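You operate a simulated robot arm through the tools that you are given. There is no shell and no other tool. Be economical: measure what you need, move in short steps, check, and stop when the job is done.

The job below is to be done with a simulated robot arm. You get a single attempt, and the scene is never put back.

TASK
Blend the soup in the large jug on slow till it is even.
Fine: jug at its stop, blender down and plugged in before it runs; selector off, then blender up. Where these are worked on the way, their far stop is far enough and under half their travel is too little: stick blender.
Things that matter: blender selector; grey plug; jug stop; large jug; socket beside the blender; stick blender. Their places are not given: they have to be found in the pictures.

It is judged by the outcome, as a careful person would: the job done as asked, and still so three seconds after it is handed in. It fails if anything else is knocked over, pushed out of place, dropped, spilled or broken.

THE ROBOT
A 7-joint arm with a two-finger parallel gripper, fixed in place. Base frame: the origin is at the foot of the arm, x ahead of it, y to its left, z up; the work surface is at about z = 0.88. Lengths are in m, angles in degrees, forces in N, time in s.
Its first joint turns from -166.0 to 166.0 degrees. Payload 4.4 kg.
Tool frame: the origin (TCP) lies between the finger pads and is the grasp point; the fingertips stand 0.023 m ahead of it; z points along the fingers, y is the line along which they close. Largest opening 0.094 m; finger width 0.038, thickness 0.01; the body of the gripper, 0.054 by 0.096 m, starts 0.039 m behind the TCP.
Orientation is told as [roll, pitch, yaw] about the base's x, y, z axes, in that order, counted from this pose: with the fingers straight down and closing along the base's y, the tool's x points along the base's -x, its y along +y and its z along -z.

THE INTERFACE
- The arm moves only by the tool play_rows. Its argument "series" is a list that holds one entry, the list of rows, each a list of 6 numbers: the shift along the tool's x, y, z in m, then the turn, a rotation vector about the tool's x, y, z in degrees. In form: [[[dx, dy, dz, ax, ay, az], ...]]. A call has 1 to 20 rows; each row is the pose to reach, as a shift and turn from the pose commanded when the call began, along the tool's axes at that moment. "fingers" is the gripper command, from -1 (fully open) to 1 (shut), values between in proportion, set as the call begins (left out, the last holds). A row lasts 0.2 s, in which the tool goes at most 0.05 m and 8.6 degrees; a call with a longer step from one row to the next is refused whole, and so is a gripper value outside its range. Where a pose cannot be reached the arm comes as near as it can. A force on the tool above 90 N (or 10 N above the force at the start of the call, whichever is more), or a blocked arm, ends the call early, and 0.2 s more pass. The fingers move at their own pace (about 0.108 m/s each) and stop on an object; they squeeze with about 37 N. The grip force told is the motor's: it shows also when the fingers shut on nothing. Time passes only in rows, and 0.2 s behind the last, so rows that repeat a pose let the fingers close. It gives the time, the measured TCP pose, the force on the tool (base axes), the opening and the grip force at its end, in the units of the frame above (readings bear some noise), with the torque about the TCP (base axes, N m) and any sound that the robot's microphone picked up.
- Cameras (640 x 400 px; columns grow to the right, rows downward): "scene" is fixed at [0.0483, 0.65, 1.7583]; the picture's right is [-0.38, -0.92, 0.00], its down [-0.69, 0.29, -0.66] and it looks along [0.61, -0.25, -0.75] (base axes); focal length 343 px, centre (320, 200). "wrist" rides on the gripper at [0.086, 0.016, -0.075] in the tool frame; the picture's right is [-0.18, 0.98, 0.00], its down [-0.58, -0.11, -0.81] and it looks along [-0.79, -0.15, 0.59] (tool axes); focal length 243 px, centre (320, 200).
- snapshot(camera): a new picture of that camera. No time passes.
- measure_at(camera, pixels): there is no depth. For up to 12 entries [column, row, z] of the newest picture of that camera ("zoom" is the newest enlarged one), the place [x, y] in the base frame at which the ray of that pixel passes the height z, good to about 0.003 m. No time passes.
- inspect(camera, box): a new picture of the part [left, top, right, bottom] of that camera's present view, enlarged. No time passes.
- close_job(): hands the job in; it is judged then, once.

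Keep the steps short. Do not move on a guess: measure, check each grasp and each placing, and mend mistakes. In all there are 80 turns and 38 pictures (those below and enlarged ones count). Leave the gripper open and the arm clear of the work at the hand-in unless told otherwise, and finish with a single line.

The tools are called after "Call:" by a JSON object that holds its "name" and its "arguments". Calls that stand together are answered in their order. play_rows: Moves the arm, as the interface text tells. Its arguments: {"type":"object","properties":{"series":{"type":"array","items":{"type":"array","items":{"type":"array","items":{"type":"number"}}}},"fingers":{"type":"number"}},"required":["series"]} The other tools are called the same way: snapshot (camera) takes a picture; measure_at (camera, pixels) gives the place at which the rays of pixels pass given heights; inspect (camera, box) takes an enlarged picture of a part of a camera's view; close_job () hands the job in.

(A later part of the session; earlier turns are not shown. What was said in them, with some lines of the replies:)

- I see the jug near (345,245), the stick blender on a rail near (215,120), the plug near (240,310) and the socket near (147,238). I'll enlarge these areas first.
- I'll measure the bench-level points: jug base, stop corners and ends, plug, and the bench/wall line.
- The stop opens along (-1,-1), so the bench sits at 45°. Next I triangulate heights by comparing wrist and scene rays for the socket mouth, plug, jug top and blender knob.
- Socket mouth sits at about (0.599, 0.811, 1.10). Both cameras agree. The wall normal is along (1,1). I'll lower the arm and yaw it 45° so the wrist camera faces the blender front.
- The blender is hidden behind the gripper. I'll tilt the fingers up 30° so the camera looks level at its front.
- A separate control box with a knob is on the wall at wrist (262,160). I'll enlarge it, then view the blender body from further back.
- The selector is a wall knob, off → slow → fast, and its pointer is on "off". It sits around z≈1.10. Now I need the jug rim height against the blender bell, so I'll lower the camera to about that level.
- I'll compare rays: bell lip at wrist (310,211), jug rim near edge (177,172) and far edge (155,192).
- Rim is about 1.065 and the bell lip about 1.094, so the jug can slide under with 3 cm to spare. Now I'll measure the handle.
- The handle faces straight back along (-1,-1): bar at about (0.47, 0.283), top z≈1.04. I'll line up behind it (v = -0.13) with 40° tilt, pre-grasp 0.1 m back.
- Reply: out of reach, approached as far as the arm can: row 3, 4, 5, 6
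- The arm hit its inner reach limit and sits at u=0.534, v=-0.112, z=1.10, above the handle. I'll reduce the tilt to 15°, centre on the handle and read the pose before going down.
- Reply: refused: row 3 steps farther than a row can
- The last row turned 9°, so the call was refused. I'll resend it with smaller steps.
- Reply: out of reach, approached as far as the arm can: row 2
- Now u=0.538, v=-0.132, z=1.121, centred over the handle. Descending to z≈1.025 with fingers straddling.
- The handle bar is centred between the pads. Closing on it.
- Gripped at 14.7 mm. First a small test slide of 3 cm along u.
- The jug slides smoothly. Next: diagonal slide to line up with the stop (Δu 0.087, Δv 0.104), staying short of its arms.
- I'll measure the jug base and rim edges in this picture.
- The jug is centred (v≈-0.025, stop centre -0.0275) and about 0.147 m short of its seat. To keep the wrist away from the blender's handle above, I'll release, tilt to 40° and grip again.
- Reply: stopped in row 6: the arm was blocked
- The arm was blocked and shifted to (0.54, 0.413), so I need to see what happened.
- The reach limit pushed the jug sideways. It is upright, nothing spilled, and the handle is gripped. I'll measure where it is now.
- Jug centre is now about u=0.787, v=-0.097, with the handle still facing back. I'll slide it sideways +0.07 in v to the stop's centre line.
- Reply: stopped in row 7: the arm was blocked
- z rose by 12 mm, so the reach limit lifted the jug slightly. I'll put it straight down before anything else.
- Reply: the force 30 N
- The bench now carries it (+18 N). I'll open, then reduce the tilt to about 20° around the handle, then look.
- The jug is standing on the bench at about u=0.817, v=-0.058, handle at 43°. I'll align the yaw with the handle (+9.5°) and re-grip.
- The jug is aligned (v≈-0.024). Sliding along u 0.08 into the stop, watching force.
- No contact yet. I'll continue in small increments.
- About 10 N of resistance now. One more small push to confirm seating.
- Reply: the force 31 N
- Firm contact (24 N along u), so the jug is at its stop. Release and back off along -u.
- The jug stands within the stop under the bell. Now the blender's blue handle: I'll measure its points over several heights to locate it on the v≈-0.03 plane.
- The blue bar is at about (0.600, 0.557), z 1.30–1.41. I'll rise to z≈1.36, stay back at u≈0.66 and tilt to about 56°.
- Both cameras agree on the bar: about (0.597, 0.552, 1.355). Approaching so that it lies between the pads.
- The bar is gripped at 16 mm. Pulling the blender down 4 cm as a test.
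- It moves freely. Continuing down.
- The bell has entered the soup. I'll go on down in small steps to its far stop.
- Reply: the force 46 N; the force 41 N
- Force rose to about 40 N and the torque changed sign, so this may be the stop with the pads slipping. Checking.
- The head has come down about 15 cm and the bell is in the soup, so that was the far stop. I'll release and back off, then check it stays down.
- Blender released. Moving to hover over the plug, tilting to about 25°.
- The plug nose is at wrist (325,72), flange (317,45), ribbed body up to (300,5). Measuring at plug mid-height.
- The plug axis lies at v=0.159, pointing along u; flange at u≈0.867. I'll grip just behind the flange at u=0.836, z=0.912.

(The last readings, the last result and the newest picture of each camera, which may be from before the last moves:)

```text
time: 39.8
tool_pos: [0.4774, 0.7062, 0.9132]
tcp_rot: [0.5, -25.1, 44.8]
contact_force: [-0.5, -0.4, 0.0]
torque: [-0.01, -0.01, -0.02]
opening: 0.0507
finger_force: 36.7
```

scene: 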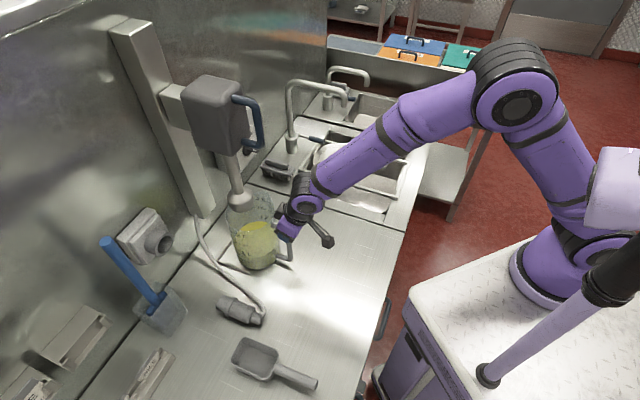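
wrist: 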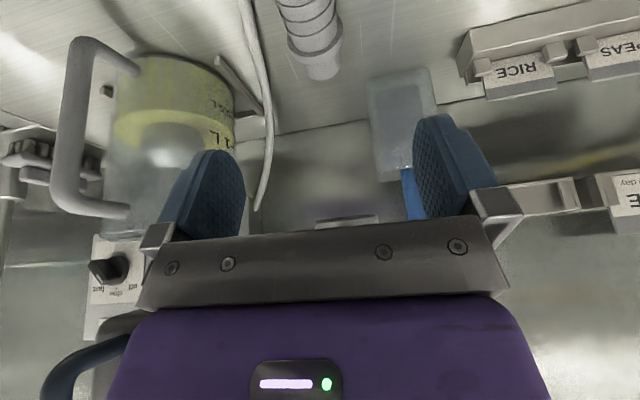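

Gripped at 51 mm. Lifting straight up to socket height, aligned with socket v=0.150.

Call:
{"name": "play_rows", "arguments": {"series": [[[-0.0137, 0, -0.0293, 0, 0, 0], [-0.0273, 0, -0.0587, 0, 0, 0], [-0.041, 0, -0.088, 0, 0, 0], [-0.0547, -0.004, -0.1173, 0, 0, 0], [-0.0683, -0.008, -0.1467, 0, 0, 0], [-0.082, -0.012, -0.176, 0, 0, 0], [-0.082, -0.012, -0.176, 0, 0, 0]]]}}

Call:
{"name": "inspect", "arguments": {"camera": "scene", "box": [100, 190, 260, 310]}}

```text
time: 41.4
tool_pos: [0.4865, 0.694, 1.1068]
tcp_rot: [0.6, -25.1, 44.8]
contact_force: [-0.1, 0.6, -0.5]
torque: [0.0, 0.02, 0.01]
opening: 0.0509
finger_force: 37.3
```

```text
3.33 times, centred on (180, 250) of scene
```

zoom: 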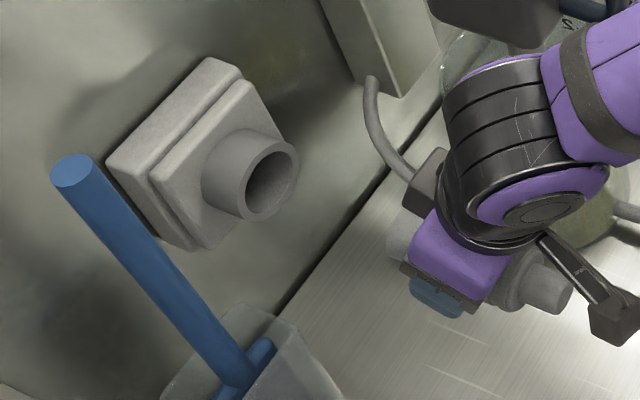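

Call:
{"name": "measure_at", "arguments": {"camera": "zoom", "pixels": [[272, 180, 1.1], [272, 180, 1.09], [272, 180, 1.11], [552, 288, 1.1], [398, 233, 1.1], [296, 150, 1.12], [243, 210, 1.08]]}}

Call:
{"name": "snapshot", "arguments": {"camera": "wrist"}}

```text
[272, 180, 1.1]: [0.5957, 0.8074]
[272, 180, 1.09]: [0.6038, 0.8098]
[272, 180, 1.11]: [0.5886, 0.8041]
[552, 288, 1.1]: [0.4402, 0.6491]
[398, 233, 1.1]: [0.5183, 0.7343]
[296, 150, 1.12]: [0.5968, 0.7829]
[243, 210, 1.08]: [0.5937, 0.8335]
```

```text
6 pictures are left
```

wrist: 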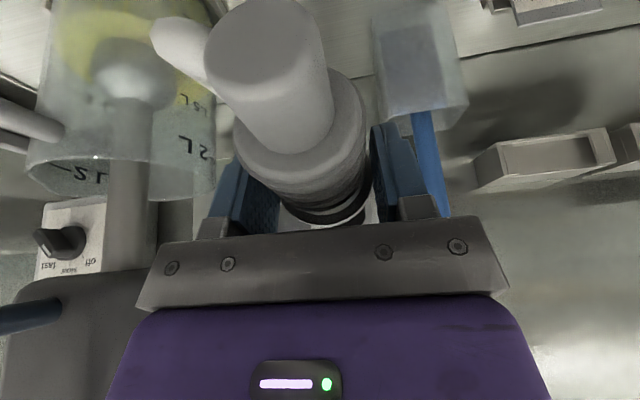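

Plug v≈0.148–0.153 and level. Socket mouth is at v≈0.150, z≈1.099. Advancing 0.09 m with a 3 mm sideways correction, stopping just short of the mouth.

Call:
{"name": "play_rows", "arguments": {"series": [[[-0.02, 0.001, 0.0095, 0, 0, 0], [-0.041, 0.002, 0.019, 0, 0, 0], [-0.061, 0.003, 0.0285, 0, 0, 0], [-0.0815, 0.003, 0.038, 0, 0, 0], [-0.0815, 0.003, 0.038, 0, 0, 0]]]}}

Call:
{"name": "inspect", "arguments": {"camera": "scene", "box": [120, 190, 240, 290]}}

```text
time: 42.6
tool_pos: [0.5485, 0.761, 1.1062]
tcp_rot: [0.6, -25.1, 44.9]
contact_force: [-0.1, 0.9, -0.8]
torque: [0.0, -0.01, 0.0]
opening: 0.0507
finger_force: 36.9
```

```text
4.00 times, centred on (180, 240) of scene
```

zoom: 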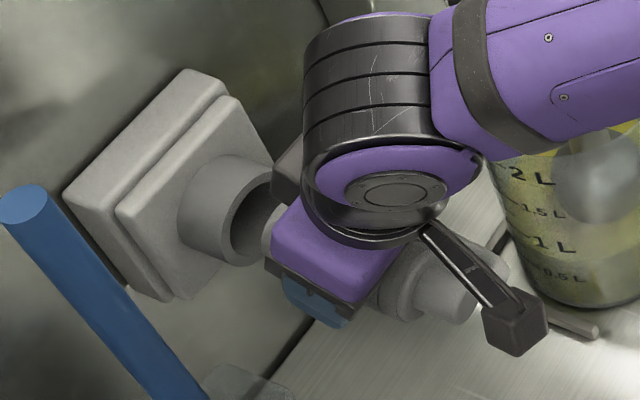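

The nose is right at the mouth and looks aligned. Easing in with short steps.

Call:
{"name": "play_rows", "arguments": {"series": [[[-0.0045, 0, 0.0021, 0, 0, 0], [-0.009, 0, 0.0042, 0, 0, 0], [-0.0136, 0, 0.0063, 0, 0, 0]]]}}

```text
time: 43.4
tool_pos: [0.5586, 0.7701, 1.1064]
tcp_rot: [0.6, -25.1, 44.8]
contact_force: [0.0, 0.4, -1.8]
torque: [-0.01, -0.01, 0.02]
opening: 0.0506
finger_force: 37.0
```

Call:
{"name": "play_rows", "arguments": {"series": [[[-0.0045, 0, 0.0021, 0, 0, 0], [-0.009, 0, 0.0042, 0, 0, 0], [-0.0136, 0, 0.0063, 0, 0, 0]]]}}

```text
time: 44.2
tool_pos: [0.5696, 0.7812, 1.106]
tcp_rot: [0.6, -25.0, 44.8]
contact_force: [-0.1, -0.1, -0.9]
torque: [0.02, 0.0, -0.01]
opening: 0.0509
finger_force: 37.4
```

No resistance and about 2 cm should be inside. Continuing.

Call:
{"name": "play_rows", "arguments": {"series": [[[-0.0045, 0, 0.0021, 0, 0, 0], [-0.009, 0, 0.0042, 0, 0, 0]]]}}

Call:
{"name": "play_rows", "arguments": {"series": [[[-0.0045, 0, 0.0021, 0, 0, 0], [-0.009, 0, 0.0042, 0, 0, 0]]]}}

```text
time: 44.8
tool_pos: [0.5767, 0.7881, 1.1061]
tcp_rot: [0.6, -25.1, 44.8]
contact_force: [-1.6, 0.8, -3.0]
torque: [-0.06, 0.09, 0.05]
opening: 0.0507
finger_force: 36.7
```

```text
time: 45.5
tool_pos: [0.5768, 0.792, 1.1067]
tcp_rot: [0.4, -24.0, 44.8]
contact_force: [-33.2, -61.0, 12.9]
torque: [-0.89, -0.13, -0.24]
opening: 0.0508
finger_force: 36.7
stopped in row 2: the force on the tool passed its limit at 100 N (the readings are from after the stop); the commanded pose is now the measured one
```

Hard stop at u=0.968, almost exactly the expected seated depth. Release and withdraw along the tool axis.

Call:
{"name": "play_rows", "arguments": {"series": [[[0, 0, 0, 0, 0, 0], [0, 0, 0, 0, 0, 0], [0, 0, 0, 0, 0, 0], [0, 0, -0.03, 0, 0, 0], [0, 0, -0.06, 0, 0, 0], [0.02, 0, -0.09, 0, 0, 0], [0.05, 0, -0.12, 0, 0, 0], [0.09, 0, -0.12, 0, 0, 0]]], "fingers": -1}}

Call:
{"name": "snapshot", "arguments": {"camera": "scene"}}

```text
time: 45.8
tool_pos: [0.5828, 0.7858, 1.1079]
tcp_rot: [-0.3, -23.6, 44.8]
contact_force: [-23.2, -97.4, 17.8]
torque: [-0.85, 0.12, 1.58]
opening: 0.0703
finger_force: 0.1
stopped in row 1: the force on the tool passed its limit at 100 N (the readings are from after the stop); the commanded pose is now the measured one
```

```text
4 pictures are left
```

scene: 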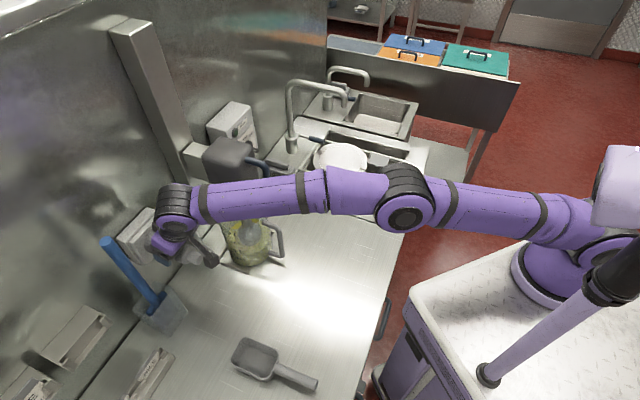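

The opening fingers touch something (force toward -v and -u), but they have let go of the plug (70 mm). I'll hold that opening and ease back along -u.

Call:
{"name": "play_rows", "arguments": {"series": [[[0.0046, -0.002, -0.002, 0, 0, 0], [0.0092, -0.003, -0.004, 0, 0, 0]]], "fingers": -0.5}}

```text
time: 46.4
tool_pos: [0.5765, 0.7847, 1.1029]
tcp_rot: [0.2, -23.9, 44.8]
contact_force: [-0.7, 0.6, -0.8]
torque: [-0.05, -0.01, 0.04]
opening: 0.0708
finger_force: 0.1
```

Forces are gone. Now withdrawing upward and back.

Call:
{"name": "play_rows", "arguments": {"series": [[[0.005, 0, -0.03, 0, 0, 0], [0.01, 0, -0.06, 0, 0, 0], [0.02, 0, -0.09, 0, 0, 0], [0.05, 0, -0.12, 0, 0, 0], [0.09, 0, -0.13, 0, 0, 0], [0.13, 0, -0.14, 0, 0, 0]]]}}

Call:
{"name": "inspect", "arguments": {"camera": "scene", "box": [90, 90, 310, 300]}}

```text
time: 47.8
tool_pos: [0.4517, 0.6598, 1.1772]
tcp_rot: [0.2, -23.8, 44.8]
contact_force: [-0.4, 0.3, -0.5]
torque: [-0.01, 0.0, 0.01]
opening: 0.0707
finger_force: 0.1
```

```text
1.90 times, centred on (200, 195) of scene
```

zoom: 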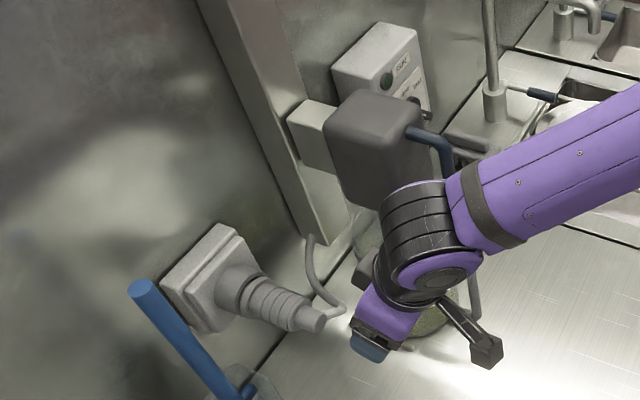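

The plug sits flush in the socket and the blender stays down. Next the selector: I'll triangulate the knob from this zoom and the last wrist picture (knob at (63,243)).

Call:
{"name": "measure_at", "arguments": {"camera": "zoom", "pixels": [[428, 105, 1.08], [428, 105, 1.1], [428, 105, 1.12], [385, 80, 1.16], [385, 80, 1.14]]}}

Call:
{"name": "measure_at", "arguments": {"camera": "wrist", "pixels": [[63, 243, 1.09], [63, 243, 1.1], [63, 243, 1.11], [63, 243, 1.12], [63, 243, 1.08], [72, 267, 1.12], [72, 267, 1.14]]}}

```text
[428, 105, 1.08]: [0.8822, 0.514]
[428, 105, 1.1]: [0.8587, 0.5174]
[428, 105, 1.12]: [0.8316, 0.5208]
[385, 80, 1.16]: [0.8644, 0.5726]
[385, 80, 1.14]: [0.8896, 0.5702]
```

```text
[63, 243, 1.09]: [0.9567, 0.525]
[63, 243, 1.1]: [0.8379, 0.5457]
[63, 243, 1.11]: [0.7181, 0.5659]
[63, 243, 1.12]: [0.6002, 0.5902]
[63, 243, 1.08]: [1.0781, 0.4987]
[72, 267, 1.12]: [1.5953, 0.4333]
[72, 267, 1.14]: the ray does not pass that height
```

Knob at about (0.862, 0.546, 1.098). The turn from off to slow is +45° about the inward axis. I'll back away, swing across to v=-0.22 clear of the blender handle, and tilt the tool toward horizontal. First I check where the tap stands.

Call:
{"name": "measure_at", "arguments": {"camera": "scene", "pixels": [[292, 148, 0.9], [292, 90, 1.1], [292, 90, 1.15], [345, 100, 1.1], [345, 100, 1.15]]}}

Call:
{"name": "play_rows", "arguments": {"series": [[[0.02, 0, -0.03, 0, -3, 0], [0.04, 0, -0.06, 0, -6, 0], [0.058, -0.02, -0.091, 0, -10, 0], [0.058, -0.06, -0.091, 0, -14, 0], [0.058, -0.1, -0.091, 0, -18, 0], [0.058, -0.145, -0.091, 0, -22, 0], [0.058, -0.19, -0.091, 0, -26, 0], [0.058, -0.235, -0.091, 0, -30, 0], [0.058, -0.28, -0.091, 0, -33, 0], [0.058, -0.325, -0.091, 0, -36, 0], [0.058, -0.37, -0.091, 0, -36, 0]]], "fingers": -0.3}}

```text
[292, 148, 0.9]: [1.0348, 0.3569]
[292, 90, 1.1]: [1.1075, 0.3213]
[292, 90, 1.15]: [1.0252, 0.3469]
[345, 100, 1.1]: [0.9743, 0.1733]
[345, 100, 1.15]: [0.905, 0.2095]
```

```text
time: 50.4
tool_pos: [0.4441, 0.4721, 1.2377]
tcp_rot: [0.2, -59.9, 69.2]
contact_force: [-0.5, 1.3, 0.7]
torque: [-0.02, 0.01, -0.04]
opening: 0.0607
finger_force: 0.2
stopped in row 11: the arm was blocked; the commanded pose is now the measured one
```

The arm ran into its inner reach limit again and twisted in yaw. The tap is clear (v≈-0.48). I'll move outward to (0.68, 0.36) while turning the yaw back to 45°.

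Call:
{"name": "play_rows", "arguments": {"series": [[[-0.002, -0.035, -0.005, 3, 0, 1.7], [-0.004, -0.07, -0.01, 6, 0, 3.4], [-0.006, -0.105, -0.015, 9, 0, 5.2], [-0.008, -0.14, -0.02, 12, 0, 6.9], [-0.01, -0.175, -0.024, 15, 0, 8.6], [-0.012, -0.21, -0.028, 18, 0, 10.4], [-0.0155, -0.24, -0.033, 20.8, 0, 12], [-0.0155, -0.2604, -0.033, 20.8, 0, 12]]]}}

```text
time: 52.2
tool_pos: [0.6827, 0.3595, 1.2676]
tcp_rot: [-0.1, -59.9, 45.2]
contact_force: [-0.5, 1.0, 0.2]
torque: [-0.02, -0.02, -0.03]
opening: 0.0609
finger_force: 0.0
```

Back at the right yaw. Now lowering to knob height, u≈0.84, tilting to horizontal.

Call:
{"name": "play_rows", "arguments": {"series": [[[0.012, 0.001, 0.03, 0, -5, 0], [0.025, 0.002, 0.055, 0, -10, 0], [0.04, 0.003, 0.08, 0, -15, 0], [0.055, 0.004, 0.105, 0, -20, 0], [0.075, 0.005, 0.14, 0, -25, 0], [0.097, 0.005, 0.172, 0, -30, 0], [0.097, 0.005, 0.172, 0, -30, 0]]]}}

```text
time: 53.8
tool_pos: [0.7232, 0.4131, 1.1659]
tcp_rot: [-0.2, -80.5, 46.4]
contact_force: [-0.9, 1.1, -0.3]
torque: [0.01, -0.03, 0.01]
opening: 0.061
finger_force: 0.1
out of reach, approached as far as the arm can: row 5, 6, 7
```

Limit again at 80°. I'll go further out first, then lower and finish the tilt.

Call:
{"name": "play_rows", "arguments": {"series": [[[-0.007, -0.002, 0.04, 0, 0, 0], [-0.014, -0.004, 0.08, 0, 0, 0], [0.008, -0.004, 0.09, 0, -3, 0], [0.03, -0.004, 0.095, 0, -6, 0], [0.052, -0.004, 0.1, 0, -9.5, 0], [0.052, -0.004, 0.1, 0, -9.5, 0]]]}}

Call:
{"name": "snapshot", "arguments": {"camera": "wrist"}}

```text
time: 55.2
tool_pos: [0.7824, 0.4686, 1.1655]
tcp_rot: [-0.1, -80.4, 46.3]
contact_force: [-0.4, -1.0, 0.0]
torque: [-0.03, -0.01, -0.02]
opening: 0.061
finger_force: 0.1
out of reach, approached as far as the arm can: row 3, 4, 5, 6
```

```text
2 pictures are left
```

wrist: 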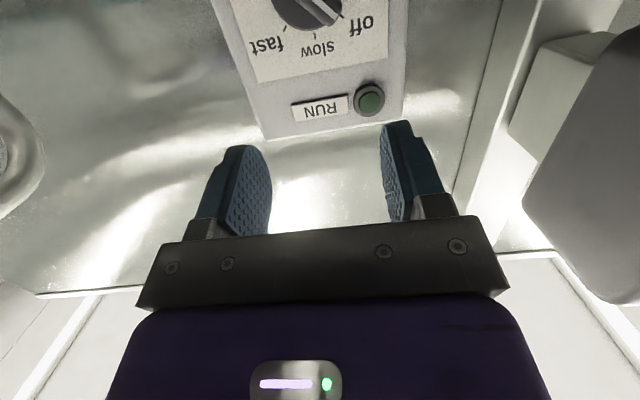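

The arm can't get fully horizontal this low. The pads close along v, though, so closing them around the knob will square its bar to vertical, which is "slow". I'll measure the knob from this close view.

Call:
{"name": "measure_at", "arguments": {"camera": "wrist", "pixels": [[303, 3, 1.09], [303, 3, 1.1], [303, 3, 1.11], [315, 28, 1.11], [315, 28, 1.12], [315, 28, 1.13], [370, 98, 1.15], [370, 98, 1.16], [370, 98, 1.17]]}}

```text
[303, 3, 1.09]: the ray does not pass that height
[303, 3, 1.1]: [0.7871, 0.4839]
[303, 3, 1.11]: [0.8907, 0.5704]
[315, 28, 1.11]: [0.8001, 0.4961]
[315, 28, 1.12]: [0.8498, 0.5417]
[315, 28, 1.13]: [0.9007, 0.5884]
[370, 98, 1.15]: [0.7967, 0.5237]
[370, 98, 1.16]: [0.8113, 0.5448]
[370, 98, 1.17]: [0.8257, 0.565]
```

Knob centre refined: v≈-0.2225, z≈1.103, front near u≈0.98. I'll set the tilt to 65° at knob height with fingers straddling, stopping short to read the pose.

Call:
{"name": "play_rows", "arguments": {"series": [[[0.008, 0, 0.005, 0, 4, 0], [0.016, 0, 0.01, 0, 8, 0], [0.026, 0, 0.02, 0, 12, 0], [0.036, -0.001, 0.03, 0, 15, 0], [0.045, -0.001, 0.045, 0, 15, 0], [0.045, -0.001, 0.045, 0, 15, 0]]], "fingers": -0.3}}

```text
time: 56.6
tool_pos: [0.8075, 0.4941, 1.1145]
tcp_rot: [0.0, -65.4, 46.2]
contact_force: [-0.2, 1.5, 0.3]
torque: [-0.03, -0.01, 0.01]
opening: 0.0612
finger_force: 0.1
```

Reached without limit. Moving in 3.6 cm, then closing to feel for the bar.

Call:
{"name": "play_rows", "arguments": {"series": [[[-0.005, -0.001, 0.011, 0, 0, 0], [-0.01, -0.002, 0.022, 0, 0, 0], [-0.0151, -0.002, 0.0327, 0, 0, 0]]]}}

Call:
{"name": "inspect", "arguments": {"camera": "wrist", "box": [220, 0, 420, 180]}}

```text
time: 57.4
tool_pos: [0.8341, 0.5179, 1.116]
tcp_rot: [0.1, -65.4, 46.3]
contact_force: [-0.1, 0.8, -0.1]
torque: [-0.02, 0.01, 0.01]
opening: 0.0612
finger_force: 0.0
```

```text
2.22 times, centred on (320, 90) of wrist
```

zoom: 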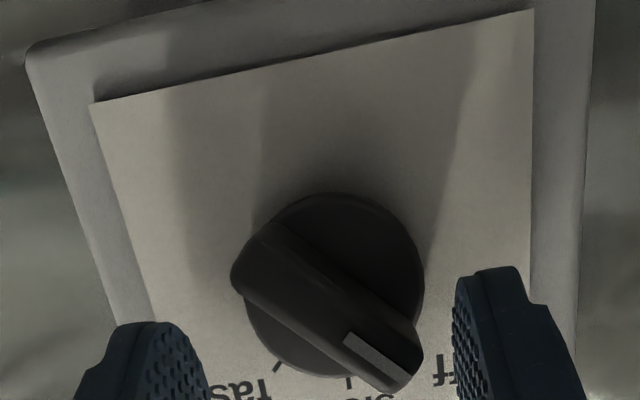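

The bar's marked end points to "off" and lies between the pads. The gripper is centred on the knob. Closing now to swing it to vertical (slow).

Call:
{"name": "play_rows", "arguments": {"series": [[[0, 0, 0, 0, 0, 0], [0, 0, 0, 0, 0, 0], [0, 0, 0, 0, 0, 0], [0, 0, 0, 0, 0, 0]]], "fingers": 1}}

```text
time: 58.4
tool_pos: [0.8312, 0.5207, 1.1171]
tcp_rot: [0.0, -65.5, 46.6]
contact_force: [-14.0, 20.5, 17.6]
torque: [0.4, 0.18, -0.48]
opening: 0.0141
finger_force: 45.2
```

The bar is held (14 mm) but pushes back toward off with ~24 N, so it may not be quite at slow. Nudging 5 mm toward -v.

Call:
{"name": "play_rows", "arguments": {"series": [[[0, -0.0025, 0, 0, 0, 0], [0, -0.005, 0, 0, 0, 0], [0, -0.005, 0, 0, 0, 0]]]}}

```text
time: 59.2
tool_pos: [0.8314, 0.5209, 1.1173]
tcp_rot: [0.3, -65.5, 46.6]
contact_force: [-27.9, 49.6, 17.3]
torque: [1.02, 0.35, 0.0]
opening: 0.0144
finger_force: 44.9
```

The bar won't shift sideways because the pads now straddle its axis, squared to vertical. I'll undo the nudge and hold for a while, listening for the motor.

Call:
{"name": "play_rows", "arguments": {"series": [[[0, 0.005, 0, 0, 0, 0], [0, 0.007, 0, 0, 0, 0], [0, 0.007, 0, 0, 0, 0], [0, 0.007, 0, 0, 0, 0], [0, 0.007, 0, 0, 0, 0]]]}}

```text
time: 60.4
tool_pos: [0.8312, 0.5208, 1.1164]
tcp_rot: [-0.1, -65.6, 46.3]
contact_force: [-13.4, 28.5, 23.2]
torque: [0.41, 0.31, -0.45]
opening: 0.014
finger_force: 44.5
```

The readings match the bar being held vertical, i.e. slow. I'll release, back away along the tool axis, and listen for a few seconds.

Call:
{"name": "play_rows", "arguments": {"series": [[[0, 0, 0, 0, 0, 0], [0, 0, 0, 0, 0, 0], [0, 0, 0, 0, 0, 0], [0, 0, -0.02, 0, 0, 0], [0, 0, -0.04, 0, 0, 0], [0, 0, -0.07, 0, 0, 0], [0, 0, -0.07, 0, 0, 0], [0, 0, -0.07, 0, 0, 0], [0, 0, -0.07, 0, 0, 0], [0, 0, -0.07, 0, 0, 0], [0, 0, -0.07, 0, 0, 0], [0, 0, -0.07, 0, 0, 0]]], "fingers": -0.3}}

```text
time: 63.0
tool_pos: [0.7899, 0.4733, 1.144]
tcp_rot: [0.1, -65.4, 46.3]
contact_force: [1.0, 0.4, 0.3]
torque: [0.02, -0.01, 0.0]
opening: 0.0613
finger_force: 0.1
```

No sound reported. I'll use the last picture on the scene, covering the run lamp, knob, jug and plug.

Call:
{"name": "inspect", "arguments": {"camera": "scene", "box": [170, 95, 330, 285]}}

```text
2.11 times, centred on (250, 190) of scene
```

zoom: 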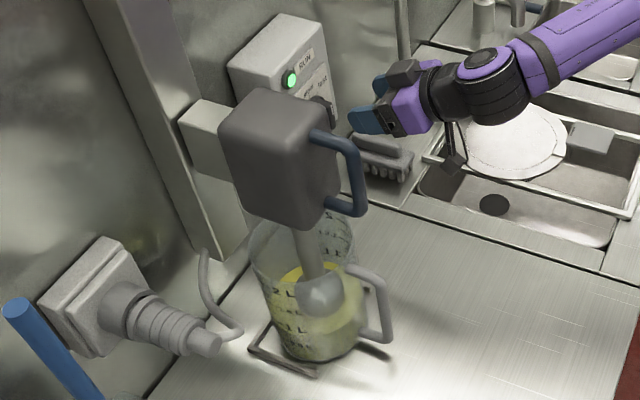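

The RUN lamp is lit, so the blender runs on slow, and the soup is already mixing. Waiting and listening.

Call:
{"name": "play_rows", "arguments": {"series": [[[0, 0, 0, 0, 0, 0], [0, 0, 0, 0, 0, 0], [0, 0, 0, 0, 0, 0], [0, 0, 0, 0, 0, 0], [0, 0, 0, 0, 0, 0], [0, 0, 0, 0, 0, 0], [0, 0, 0, 0, 0, 0], [0, 0, 0, 0, 0, 0], [0, 0, 0, 0, 0, 0], [0, 0, 0, 0, 0, 0], [0, 0, 0, 0, 0, 0], [0, 0, 0, 0, 0, 0], [0, 0, 0, 0, 0, 0], [0, 0, 0, 0, 0, 0], [0, 0, 0, 0, 0, 0], [0, 0, 0, 0, 0, 0], [0, 0, 0, 0, 0, 0], [0, 0, 0, 0, 0, 0], [0, 0, 0, 0, 0, 0], [0, 0, 0, 0, 0, 0]]]}}

Call:
{"name": "play_rows", "arguments": {"series": [[[0, 0, 0, 0, 0, 0], [0, 0, 0, 0, 0, 0], [0, 0, 0, 0, 0, 0], [0, 0, 0, 0, 0, 0], [0, 0, 0, 0, 0, 0], [0, 0, 0, 0, 0, 0], [0, 0, 0, 0, 0, 0], [0, 0, 0, 0, 0, 0], [0, 0, 0, 0, 0, 0], [0, 0, 0, 0, 0, 0], [0, 0, 0, 0, 0, 0], [0, 0, 0, 0, 0, 0], [0, 0, 0, 0, 0, 0], [0, 0, 0, 0, 0, 0], [0, 0, 0, 0, 0, 0], [0, 0, 0, 0, 0, 0], [0, 0, 0, 0, 0, 0], [0, 0, 0, 0, 0, 0], [0, 0, 0, 0, 0, 0], [0, 0, 0, 0, 0, 0]]]}}

Call:
{"name": "play_rows", "arguments": {"series": [[[0, 0, 0, 0, 0, 0], [0, 0, 0, 0, 0, 0], [0, 0, 0, 0, 0, 0], [0, 0, 0, 0, 0, 0], [0, 0, 0, 0, 0, 0], [0, 0, 0, 0, 0, 0], [0, 0, 0, 0, 0, 0], [0, 0, 0, 0, 0, 0], [0, 0, 0, 0, 0, 0], [0, 0, 0, 0, 0, 0], [0, 0, 0, 0, 0, 0], [0, 0, 0, 0, 0, 0], [0, 0, 0, 0, 0, 0], [0, 0, 0, 0, 0, 0], [0, 0, 0, 0, 0, 0], [0, 0, 0, 0, 0, 0], [0, 0, 0, 0, 0, 0], [0, 0, 0, 0, 0, 0], [0, 0, 0, 0, 0, 0], [0, 0, 0, 0, 0, 0]]]}}

```text
time: 67.2
tool_pos: [0.7898, 0.4741, 1.1447]
tcp_rot: [0.0, -65.4, 46.3]
contact_force: [-0.7, 0.2, -0.1]
torque: [-0.01, 0.0, -0.01]
opening: 0.0609
finger_force: 0.1
```

```text
time: 71.4
tool_pos: [0.7899, 0.4746, 1.1439]
tcp_rot: [0.0, -65.4, 46.3]
contact_force: [-0.6, -0.2, 0.3]
torque: [0.03, 0.01, -0.02]
opening: 0.0611
finger_force: 0.0
```

```text
time: 75.6
tool_pos: [0.7891, 0.4735, 1.1444]
tcp_rot: [0.0, -65.5, 46.3]
contact_force: [0.4, 1.1, 0.0]
torque: [-0.01, -0.02, 0.03]
opening: 0.0611
finger_force: 0.1
```

About 17 s so far. I'll let it run another 12 s to be sure it is even.

Call:
{"name": "play_rows", "arguments": {"series": [[[0, 0, 0, 0, 0, 0], [0, 0, 0, 0, 0, 0], [0, 0, 0, 0, 0, 0], [0, 0, 0, 0, 0, 0], [0, 0, 0, 0, 0, 0], [0, 0, 0, 0, 0, 0], [0, 0, 0, 0, 0, 0], [0, 0, 0, 0, 0, 0], [0, 0, 0, 0, 0, 0], [0, 0, 0, 0, 0, 0], [0, 0, 0, 0, 0, 0], [0, 0, 0, 0, 0, 0], [0, 0, 0, 0, 0, 0], [0, 0, 0, 0, 0, 0], [0, 0, 0, 0, 0, 0], [0, 0, 0, 0, 0, 0], [0, 0, 0, 0, 0, 0], [0, 0, 0, 0, 0, 0], [0, 0, 0, 0, 0, 0], [0, 0, 0, 0, 0, 0]]]}}

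Call:
{"name": "play_rows", "arguments": {"series": [[[0, 0, 0, 0, 0, 0], [0, 0, 0, 0, 0, 0], [0, 0, 0, 0, 0, 0], [0, 0, 0, 0, 0, 0], [0, 0, 0, 0, 0, 0], [0, 0, 0, 0, 0, 0], [0, 0, 0, 0, 0, 0], [0, 0, 0, 0, 0, 0], [0, 0, 0, 0, 0, 0], [0, 0, 0, 0, 0, 0], [0, 0, 0, 0, 0, 0], [0, 0, 0, 0, 0, 0], [0, 0, 0, 0, 0, 0], [0, 0, 0, 0, 0, 0], [0, 0, 0, 0, 0, 0], [0, 0, 0, 0, 0, 0], [0, 0, 0, 0, 0, 0], [0, 0, 0, 0, 0, 0], [0, 0, 0, 0, 0, 0], [0, 0, 0, 0, 0, 0]]]}}

Call:
{"name": "play_rows", "arguments": {"series": [[[0, 0, 0, 0, 0, 0], [0, 0, 0, 0, 0, 0], [0, 0, 0, 0, 0, 0], [0, 0, 0, 0, 0, 0], [0, 0, 0, 0, 0, 0], [0, 0, 0, 0, 0, 0], [0, 0, 0, 0, 0, 0], [0, 0, 0, 0, 0, 0], [0, 0, 0, 0, 0, 0], [0, 0, 0, 0, 0, 0], [0, 0, 0, 0, 0, 0], [0, 0, 0, 0, 0, 0], [0, 0, 0, 0, 0, 0], [0, 0, 0, 0, 0, 0], [0, 0, 0, 0, 0, 0], [0, 0, 0, 0, 0, 0], [0, 0, 0, 0, 0, 0], [0, 0, 0, 0, 0, 0], [0, 0, 0, 0, 0, 0], [0, 0, 0, 0, 0, 0]]]}}

```text
time: 79.8
tool_pos: [0.7891, 0.4719, 1.144]
tcp_rot: [-0.1, -65.4, 46.4]
contact_force: [0.5, 0.0, 0.3]
torque: [-0.01, 0.03, 0.03]
opening: 0.0611
finger_force: 0.1
```

```text
time: 84.0
tool_pos: [0.7899, 0.4736, 1.1442]
tcp_rot: [0.0, -65.4, 46.3]
contact_force: [0.1, -0.1, 0.0]
torque: [0.0, 0.07, 0.02]
opening: 0.0612
finger_force: 0.1
```

```text
time: 88.2
tool_pos: [0.7888, 0.4735, 1.1451]
tcp_rot: [0.1, -65.4, 46.3]
contact_force: [0.1, -0.7, 0.4]
torque: [0.01, 0.04, 0.01]
opening: 0.0611
finger_force: 0.0
```

30 s of blending done. Now off: go back to the same grip position (+0.07 along the tool, +2 mm v) and grip the bar.

Call:
{"name": "play_rows", "arguments": {"series": [[[0, 0.002, 0.025, 0, 0, 0], [0, 0.002, 0.05, 0, 0, 0], [0, 0.002, 0.07, 0, 0, 0], [0, 0.002, 0.07, 0, 0, 0]]]}}

Call:
{"name": "play_rows", "arguments": {"series": [[[0, 0, 0, 0, 0, 0], [0, 0, 0, 0, 0, 0], [0, 0, 0, 0, 0, 0], [0, 0, 0, 0, 0, 0]]], "fingers": 1}}

```text
time: 89.2
tool_pos: [0.8315, 0.522, 1.115]
tcp_rot: [0.0, -65.4, 46.3]
contact_force: [0.2, -0.8, -0.9]
torque: [-0.03, -0.01, 0.02]
opening: 0.0611
finger_force: 0.1
```

```text
time: 90.2
tool_pos: [0.8315, 0.521, 1.1145]
tcp_rot: [0.0, -65.4, 46.2]
contact_force: [0.0, 2.0, -0.2]
torque: [-0.12, 0.13, -0.87]
opening: 0.0145
finger_force: 44.5
```

The bar is gripped squarely (14.5 mm, no side force). Turning it -46° about the knob axis to off.

Call:
{"name": "play_rows", "arguments": {"series": [[[0.0001, 0.0018, 0, 3.4, 0, -7.2], [0.0005, 0.0036, 0.0002, 6.8, 0, -14.5], [0.001, 0.0053, 0.0005, 10.2, 0, -21.7], [0.0018, 0.0069, 0.0008, 13.5, 0, -29], [0.0027, 0.0084, 0.0013, 16.9, 0, -36.2], [0.0036, 0.0094, 0.0017, 19.5, 0, -41.7], [0.0036, 0.0094, 0.0017, 19.5, 0, -41.7]]]}}

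```text
time: 91.8
tool_pos: [0.8242, 0.5301, 1.1118]
tcp_rot: [-68.4, -39.2, 103.6]
contact_force: [-2.0, 13.0, -3.1]
torque: [1.04, 0.64, -0.72]
opening: 0.0138
finger_force: 44.8
```

The tool turned exactly -46°, and the knob now resists (1.2 Nm), as at its end stop. A further 4° to make sure, then relax.

Call:
{"name": "play_rows", "arguments": {"series": [[[0, 0.0005, 0, 1.7, 0, -3.6], [0, 0.0005, 0, 1.7, 0, -3.6]]]}}

```text
time: 92.4
tool_pos: [0.8234, 0.5283, 1.112]
tcp_rot: [-70.9, -35.8, 105.2]
contact_force: [-7.8, 13.9, -6.1]
torque: [1.38, 1.28, -0.56]
opening: 0.0157
finger_force: 44.8
```

Torque rises and the bar twists slightly in the pads, so this is the end stop: off. Undoing the 4°, releasing, and backing straight out.

Call:
{"name": "play_rows", "arguments": {"series": [[[0, -0.0005, 0, -1.7, 0, 3.6], [0, -0.0005, 0, -1.7, 0, 3.6]]]}}

Call:
{"name": "play_rows", "arguments": {"series": [[[0, 0, 0, 0, 0, 0], [0, 0, 0, 0, 0, 0], [0, 0, 0, 0, 0, 0], [0.013, 0, -0.027, 0, 0, 0], [0.025, 0, -0.054, 0, 0, 0], [0.038, 0, -0.082, 0, 0, 0], [0.051, 0, -0.109, 0, 0, 0], [0.051, 0, -0.109, 0, 0, 0]]], "fingers": -0.3}}

```text
time: 93.0
tool_pos: [0.8248, 0.5277, 1.1106]
tcp_rot: [-68.1, -39.2, 103.6]
contact_force: [-8.5, 12.5, -11.3]
torque: [1.73, -0.21, 0.54]
opening: 0.0139
finger_force: 44.9
```

```text
time: 94.8
tool_pos: [0.7412, 0.4397, 1.112]
tcp_rot: [-68.2, -39.1, 103.6]
contact_force: [-0.1, 0.3, -0.5]
torque: [-0.02, -0.02, -0.02]
opening: 0.0612
finger_force: 0.1
```

The selector is off and the arm is free. Now to raise the blender, I measure its handle from the last zoom (bar ~ (357,180)).

Call:
{"name": "measure_at", "arguments": {"camera": "zoom", "pixels": [[358, 182, 1.18], [358, 182, 1.2], [358, 182, 1.22], [352, 148, 1.22], [352, 148, 1.24], [352, 148, 1.26], [355, 212, 1.14], [355, 212, 1.16]]}}

```text
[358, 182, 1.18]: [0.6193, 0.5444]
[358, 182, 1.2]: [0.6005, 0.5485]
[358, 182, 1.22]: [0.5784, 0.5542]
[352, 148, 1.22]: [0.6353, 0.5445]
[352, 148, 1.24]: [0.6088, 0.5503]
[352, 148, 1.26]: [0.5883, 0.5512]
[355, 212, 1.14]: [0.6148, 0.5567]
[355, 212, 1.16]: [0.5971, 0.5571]
```

Bar is at (0.598, 0.552), z 1.155–1.25. First I unroll the gripper while rising and backing off.

Call:
{"name": "play_rows", "arguments": {"series": [[[-0.009, -0.0144, -0.0134, -3.2, 0, 6.9], [-0.018, -0.0288, -0.0269, -6.5, 0, 13.9], [-0.0272, -0.0432, -0.0403, -9.7, 0, 20.8], [-0.0363, -0.0575, -0.0537, -13, 0, 27.8], [-0.0453, -0.0719, -0.0672, -16.2, 0, 34.7], [-0.0544, -0.0863, -0.0806, -19.5, 0, 41.7], [-0.0544, -0.0863, -0.0806, -19.5, 0, 41.7]]]}}

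```text
time: 96.4
tool_pos: [0.7053, 0.4031, 1.2304]
tcp_rot: [0.2, -65.4, 46.1]
contact_force: [0.4, 0.1, -0.1]
torque: [-0.01, -0.03, 0.03]
opening: 0.061
finger_force: 0.0
```

Call:
{"name": "play_rows", "arguments": {"series": [[[0.013, 0.0, -0.035, 0, 2, 0], [0.027, 0.02, -0.0707, 0, 4, 0], [0.027, 0.06, -0.0707, 0, 6, 0], [0.027, 0.1, -0.0707, 0, 8, 0], [0.027, 0.14, -0.0707, 0, 9, 0], [0.027, 0.17, -0.0707, 0, 9, 0], [0.027, 0.1835, -0.0707, 0, 9, 0], [0.027, 0.1835, -0.0707, 0, 9, 0]]], "fingers": -1}}

```text
time: 98.2
tool_pos: [0.5212, 0.4773, 1.2352]
tcp_rot: [0.0, -56.4, 46.4]
contact_force: [0.4, 0.7, 0.0]
torque: [0.0, -0.03, -0.01]
opening: 0.0941
finger_force: 0.1
5 turns are left
```

Few turns remain, so I'm combining steps. Approach the bar now, at the same relative offset as before.

Call:
{"name": "play_rows", "arguments": {"series": [[[-0.007, 0, 0.024, 0, 0, 0], [-0.015, 0, 0.05, 0, 0, 0], [-0.022, 0, 0.075, 0, 0, 0], [-0.0293, 0, 0.0983, 0, 0, 0], [-0.0293, 0, 0.0983, 0, 0, 0]]], "fingers": -1}}

```text
time: 99.4
tool_pos: [0.5891, 0.5457, 1.2045]
tcp_rot: [0.0, -56.4, 46.3]
contact_force: [0.3, -1.0, -0.6]
torque: [-0.03, -0.01, 0.01]
opening: 0.094
finger_force: 0.1
4 turns are left
```

In place around the bar. Close on it, then raise 15.5 cm slowly in the same call.

Call:
{"name": "play_rows", "arguments": {"series": [[[0, 0, 0, 0, 0, 0], [0, 0, 0, 0, 0, 0], [0, 0, 0, 0, 0, 0], [0, 0, 0, 0, 0, 0], [0, 0, 0, 0, 0, 0], [-0.0108, 0, -0.0072, 0, 0, 0], [-0.0215, 0, -0.0143, 0, 0, 0], [-0.0323, 0, -0.0214, 0, 0, 0], [-0.043, 0, -0.0286, 0, 0, 0], [-0.0538, 0, -0.0357, 0, 0, 0], [-0.0646, 0, -0.0429, 0, 0, 0], [-0.0753, 0, -0.05, 0, 0, 0], [-0.0861, 0, -0.0571, 0, 0, 0], [-0.0968, 0, -0.0643, 0, 0, 0], [-0.1076, 0, -0.0714, 0, 0, 0], [-0.1183, 0, -0.0786, 0, 0, 0], [-0.1291, 0, -0.0857, 0, 0, 0], [-0.1291, 0, -0.0857, 0, 0, 0]]], "fingers": 1}}

```text
time: 103.2
tool_pos: [0.5901, 0.5468, 1.3583]
tcp_rot: [0.0, -56.1, 46.3]
contact_force: [-3.7, -5.1, -32.9]
torque: [-0.03, 0.45, -0.03]
opening: 0.0157
finger_force: 45.1
3 turns are left
```

The blender is up, held at z=1.358 and pressing against its upper stop. Releasing and backing clear.

Call:
{"name": "play_rows", "arguments": {"series": [[[0.004, 0, 0.003, 0, 0, 0], [0.004, 0, 0.003, 0, 0, 0], [0.004, 0, 0.003, 0, 0, 0], [0.004, 0, 0.003, 0, 0, 0], [0.004, 0, -0.03, 0, 0, 0], [0.004, 0, -0.06, 0, 0, 0], [0.004, 0, -0.09, 0, 0, 0], [0.004, 0, -0.12, 0, 0, 0], [0.004, 0, -0.15, 0, 0, 0], [0.004, 0, -0.15, 0, 0, 0]]], "fingers": -1}}

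```text
time: 105.4
tool_pos: [0.5011, 0.4549, 1.4398]
tcp_rot: [0.0, -56.4, 46.2]
contact_force: [0.2, 0.5, -0.6]
torque: [0.01, 0.04, 0.02]
opening: 0.0939
finger_force: 0.0
2 turns are left
```

The gripper is open and the arm is clear, so I'm handing in.

Call:
{"name": "close_job", "arguments": {}}

```text
The job is handed in.
```

The soup ran about 30 s on slow with the jug at its stop and the blender down and plugged in; I then turned the selector off and raised the blender, but with no pictures left, evenness, off and up rest on run time and force readings.
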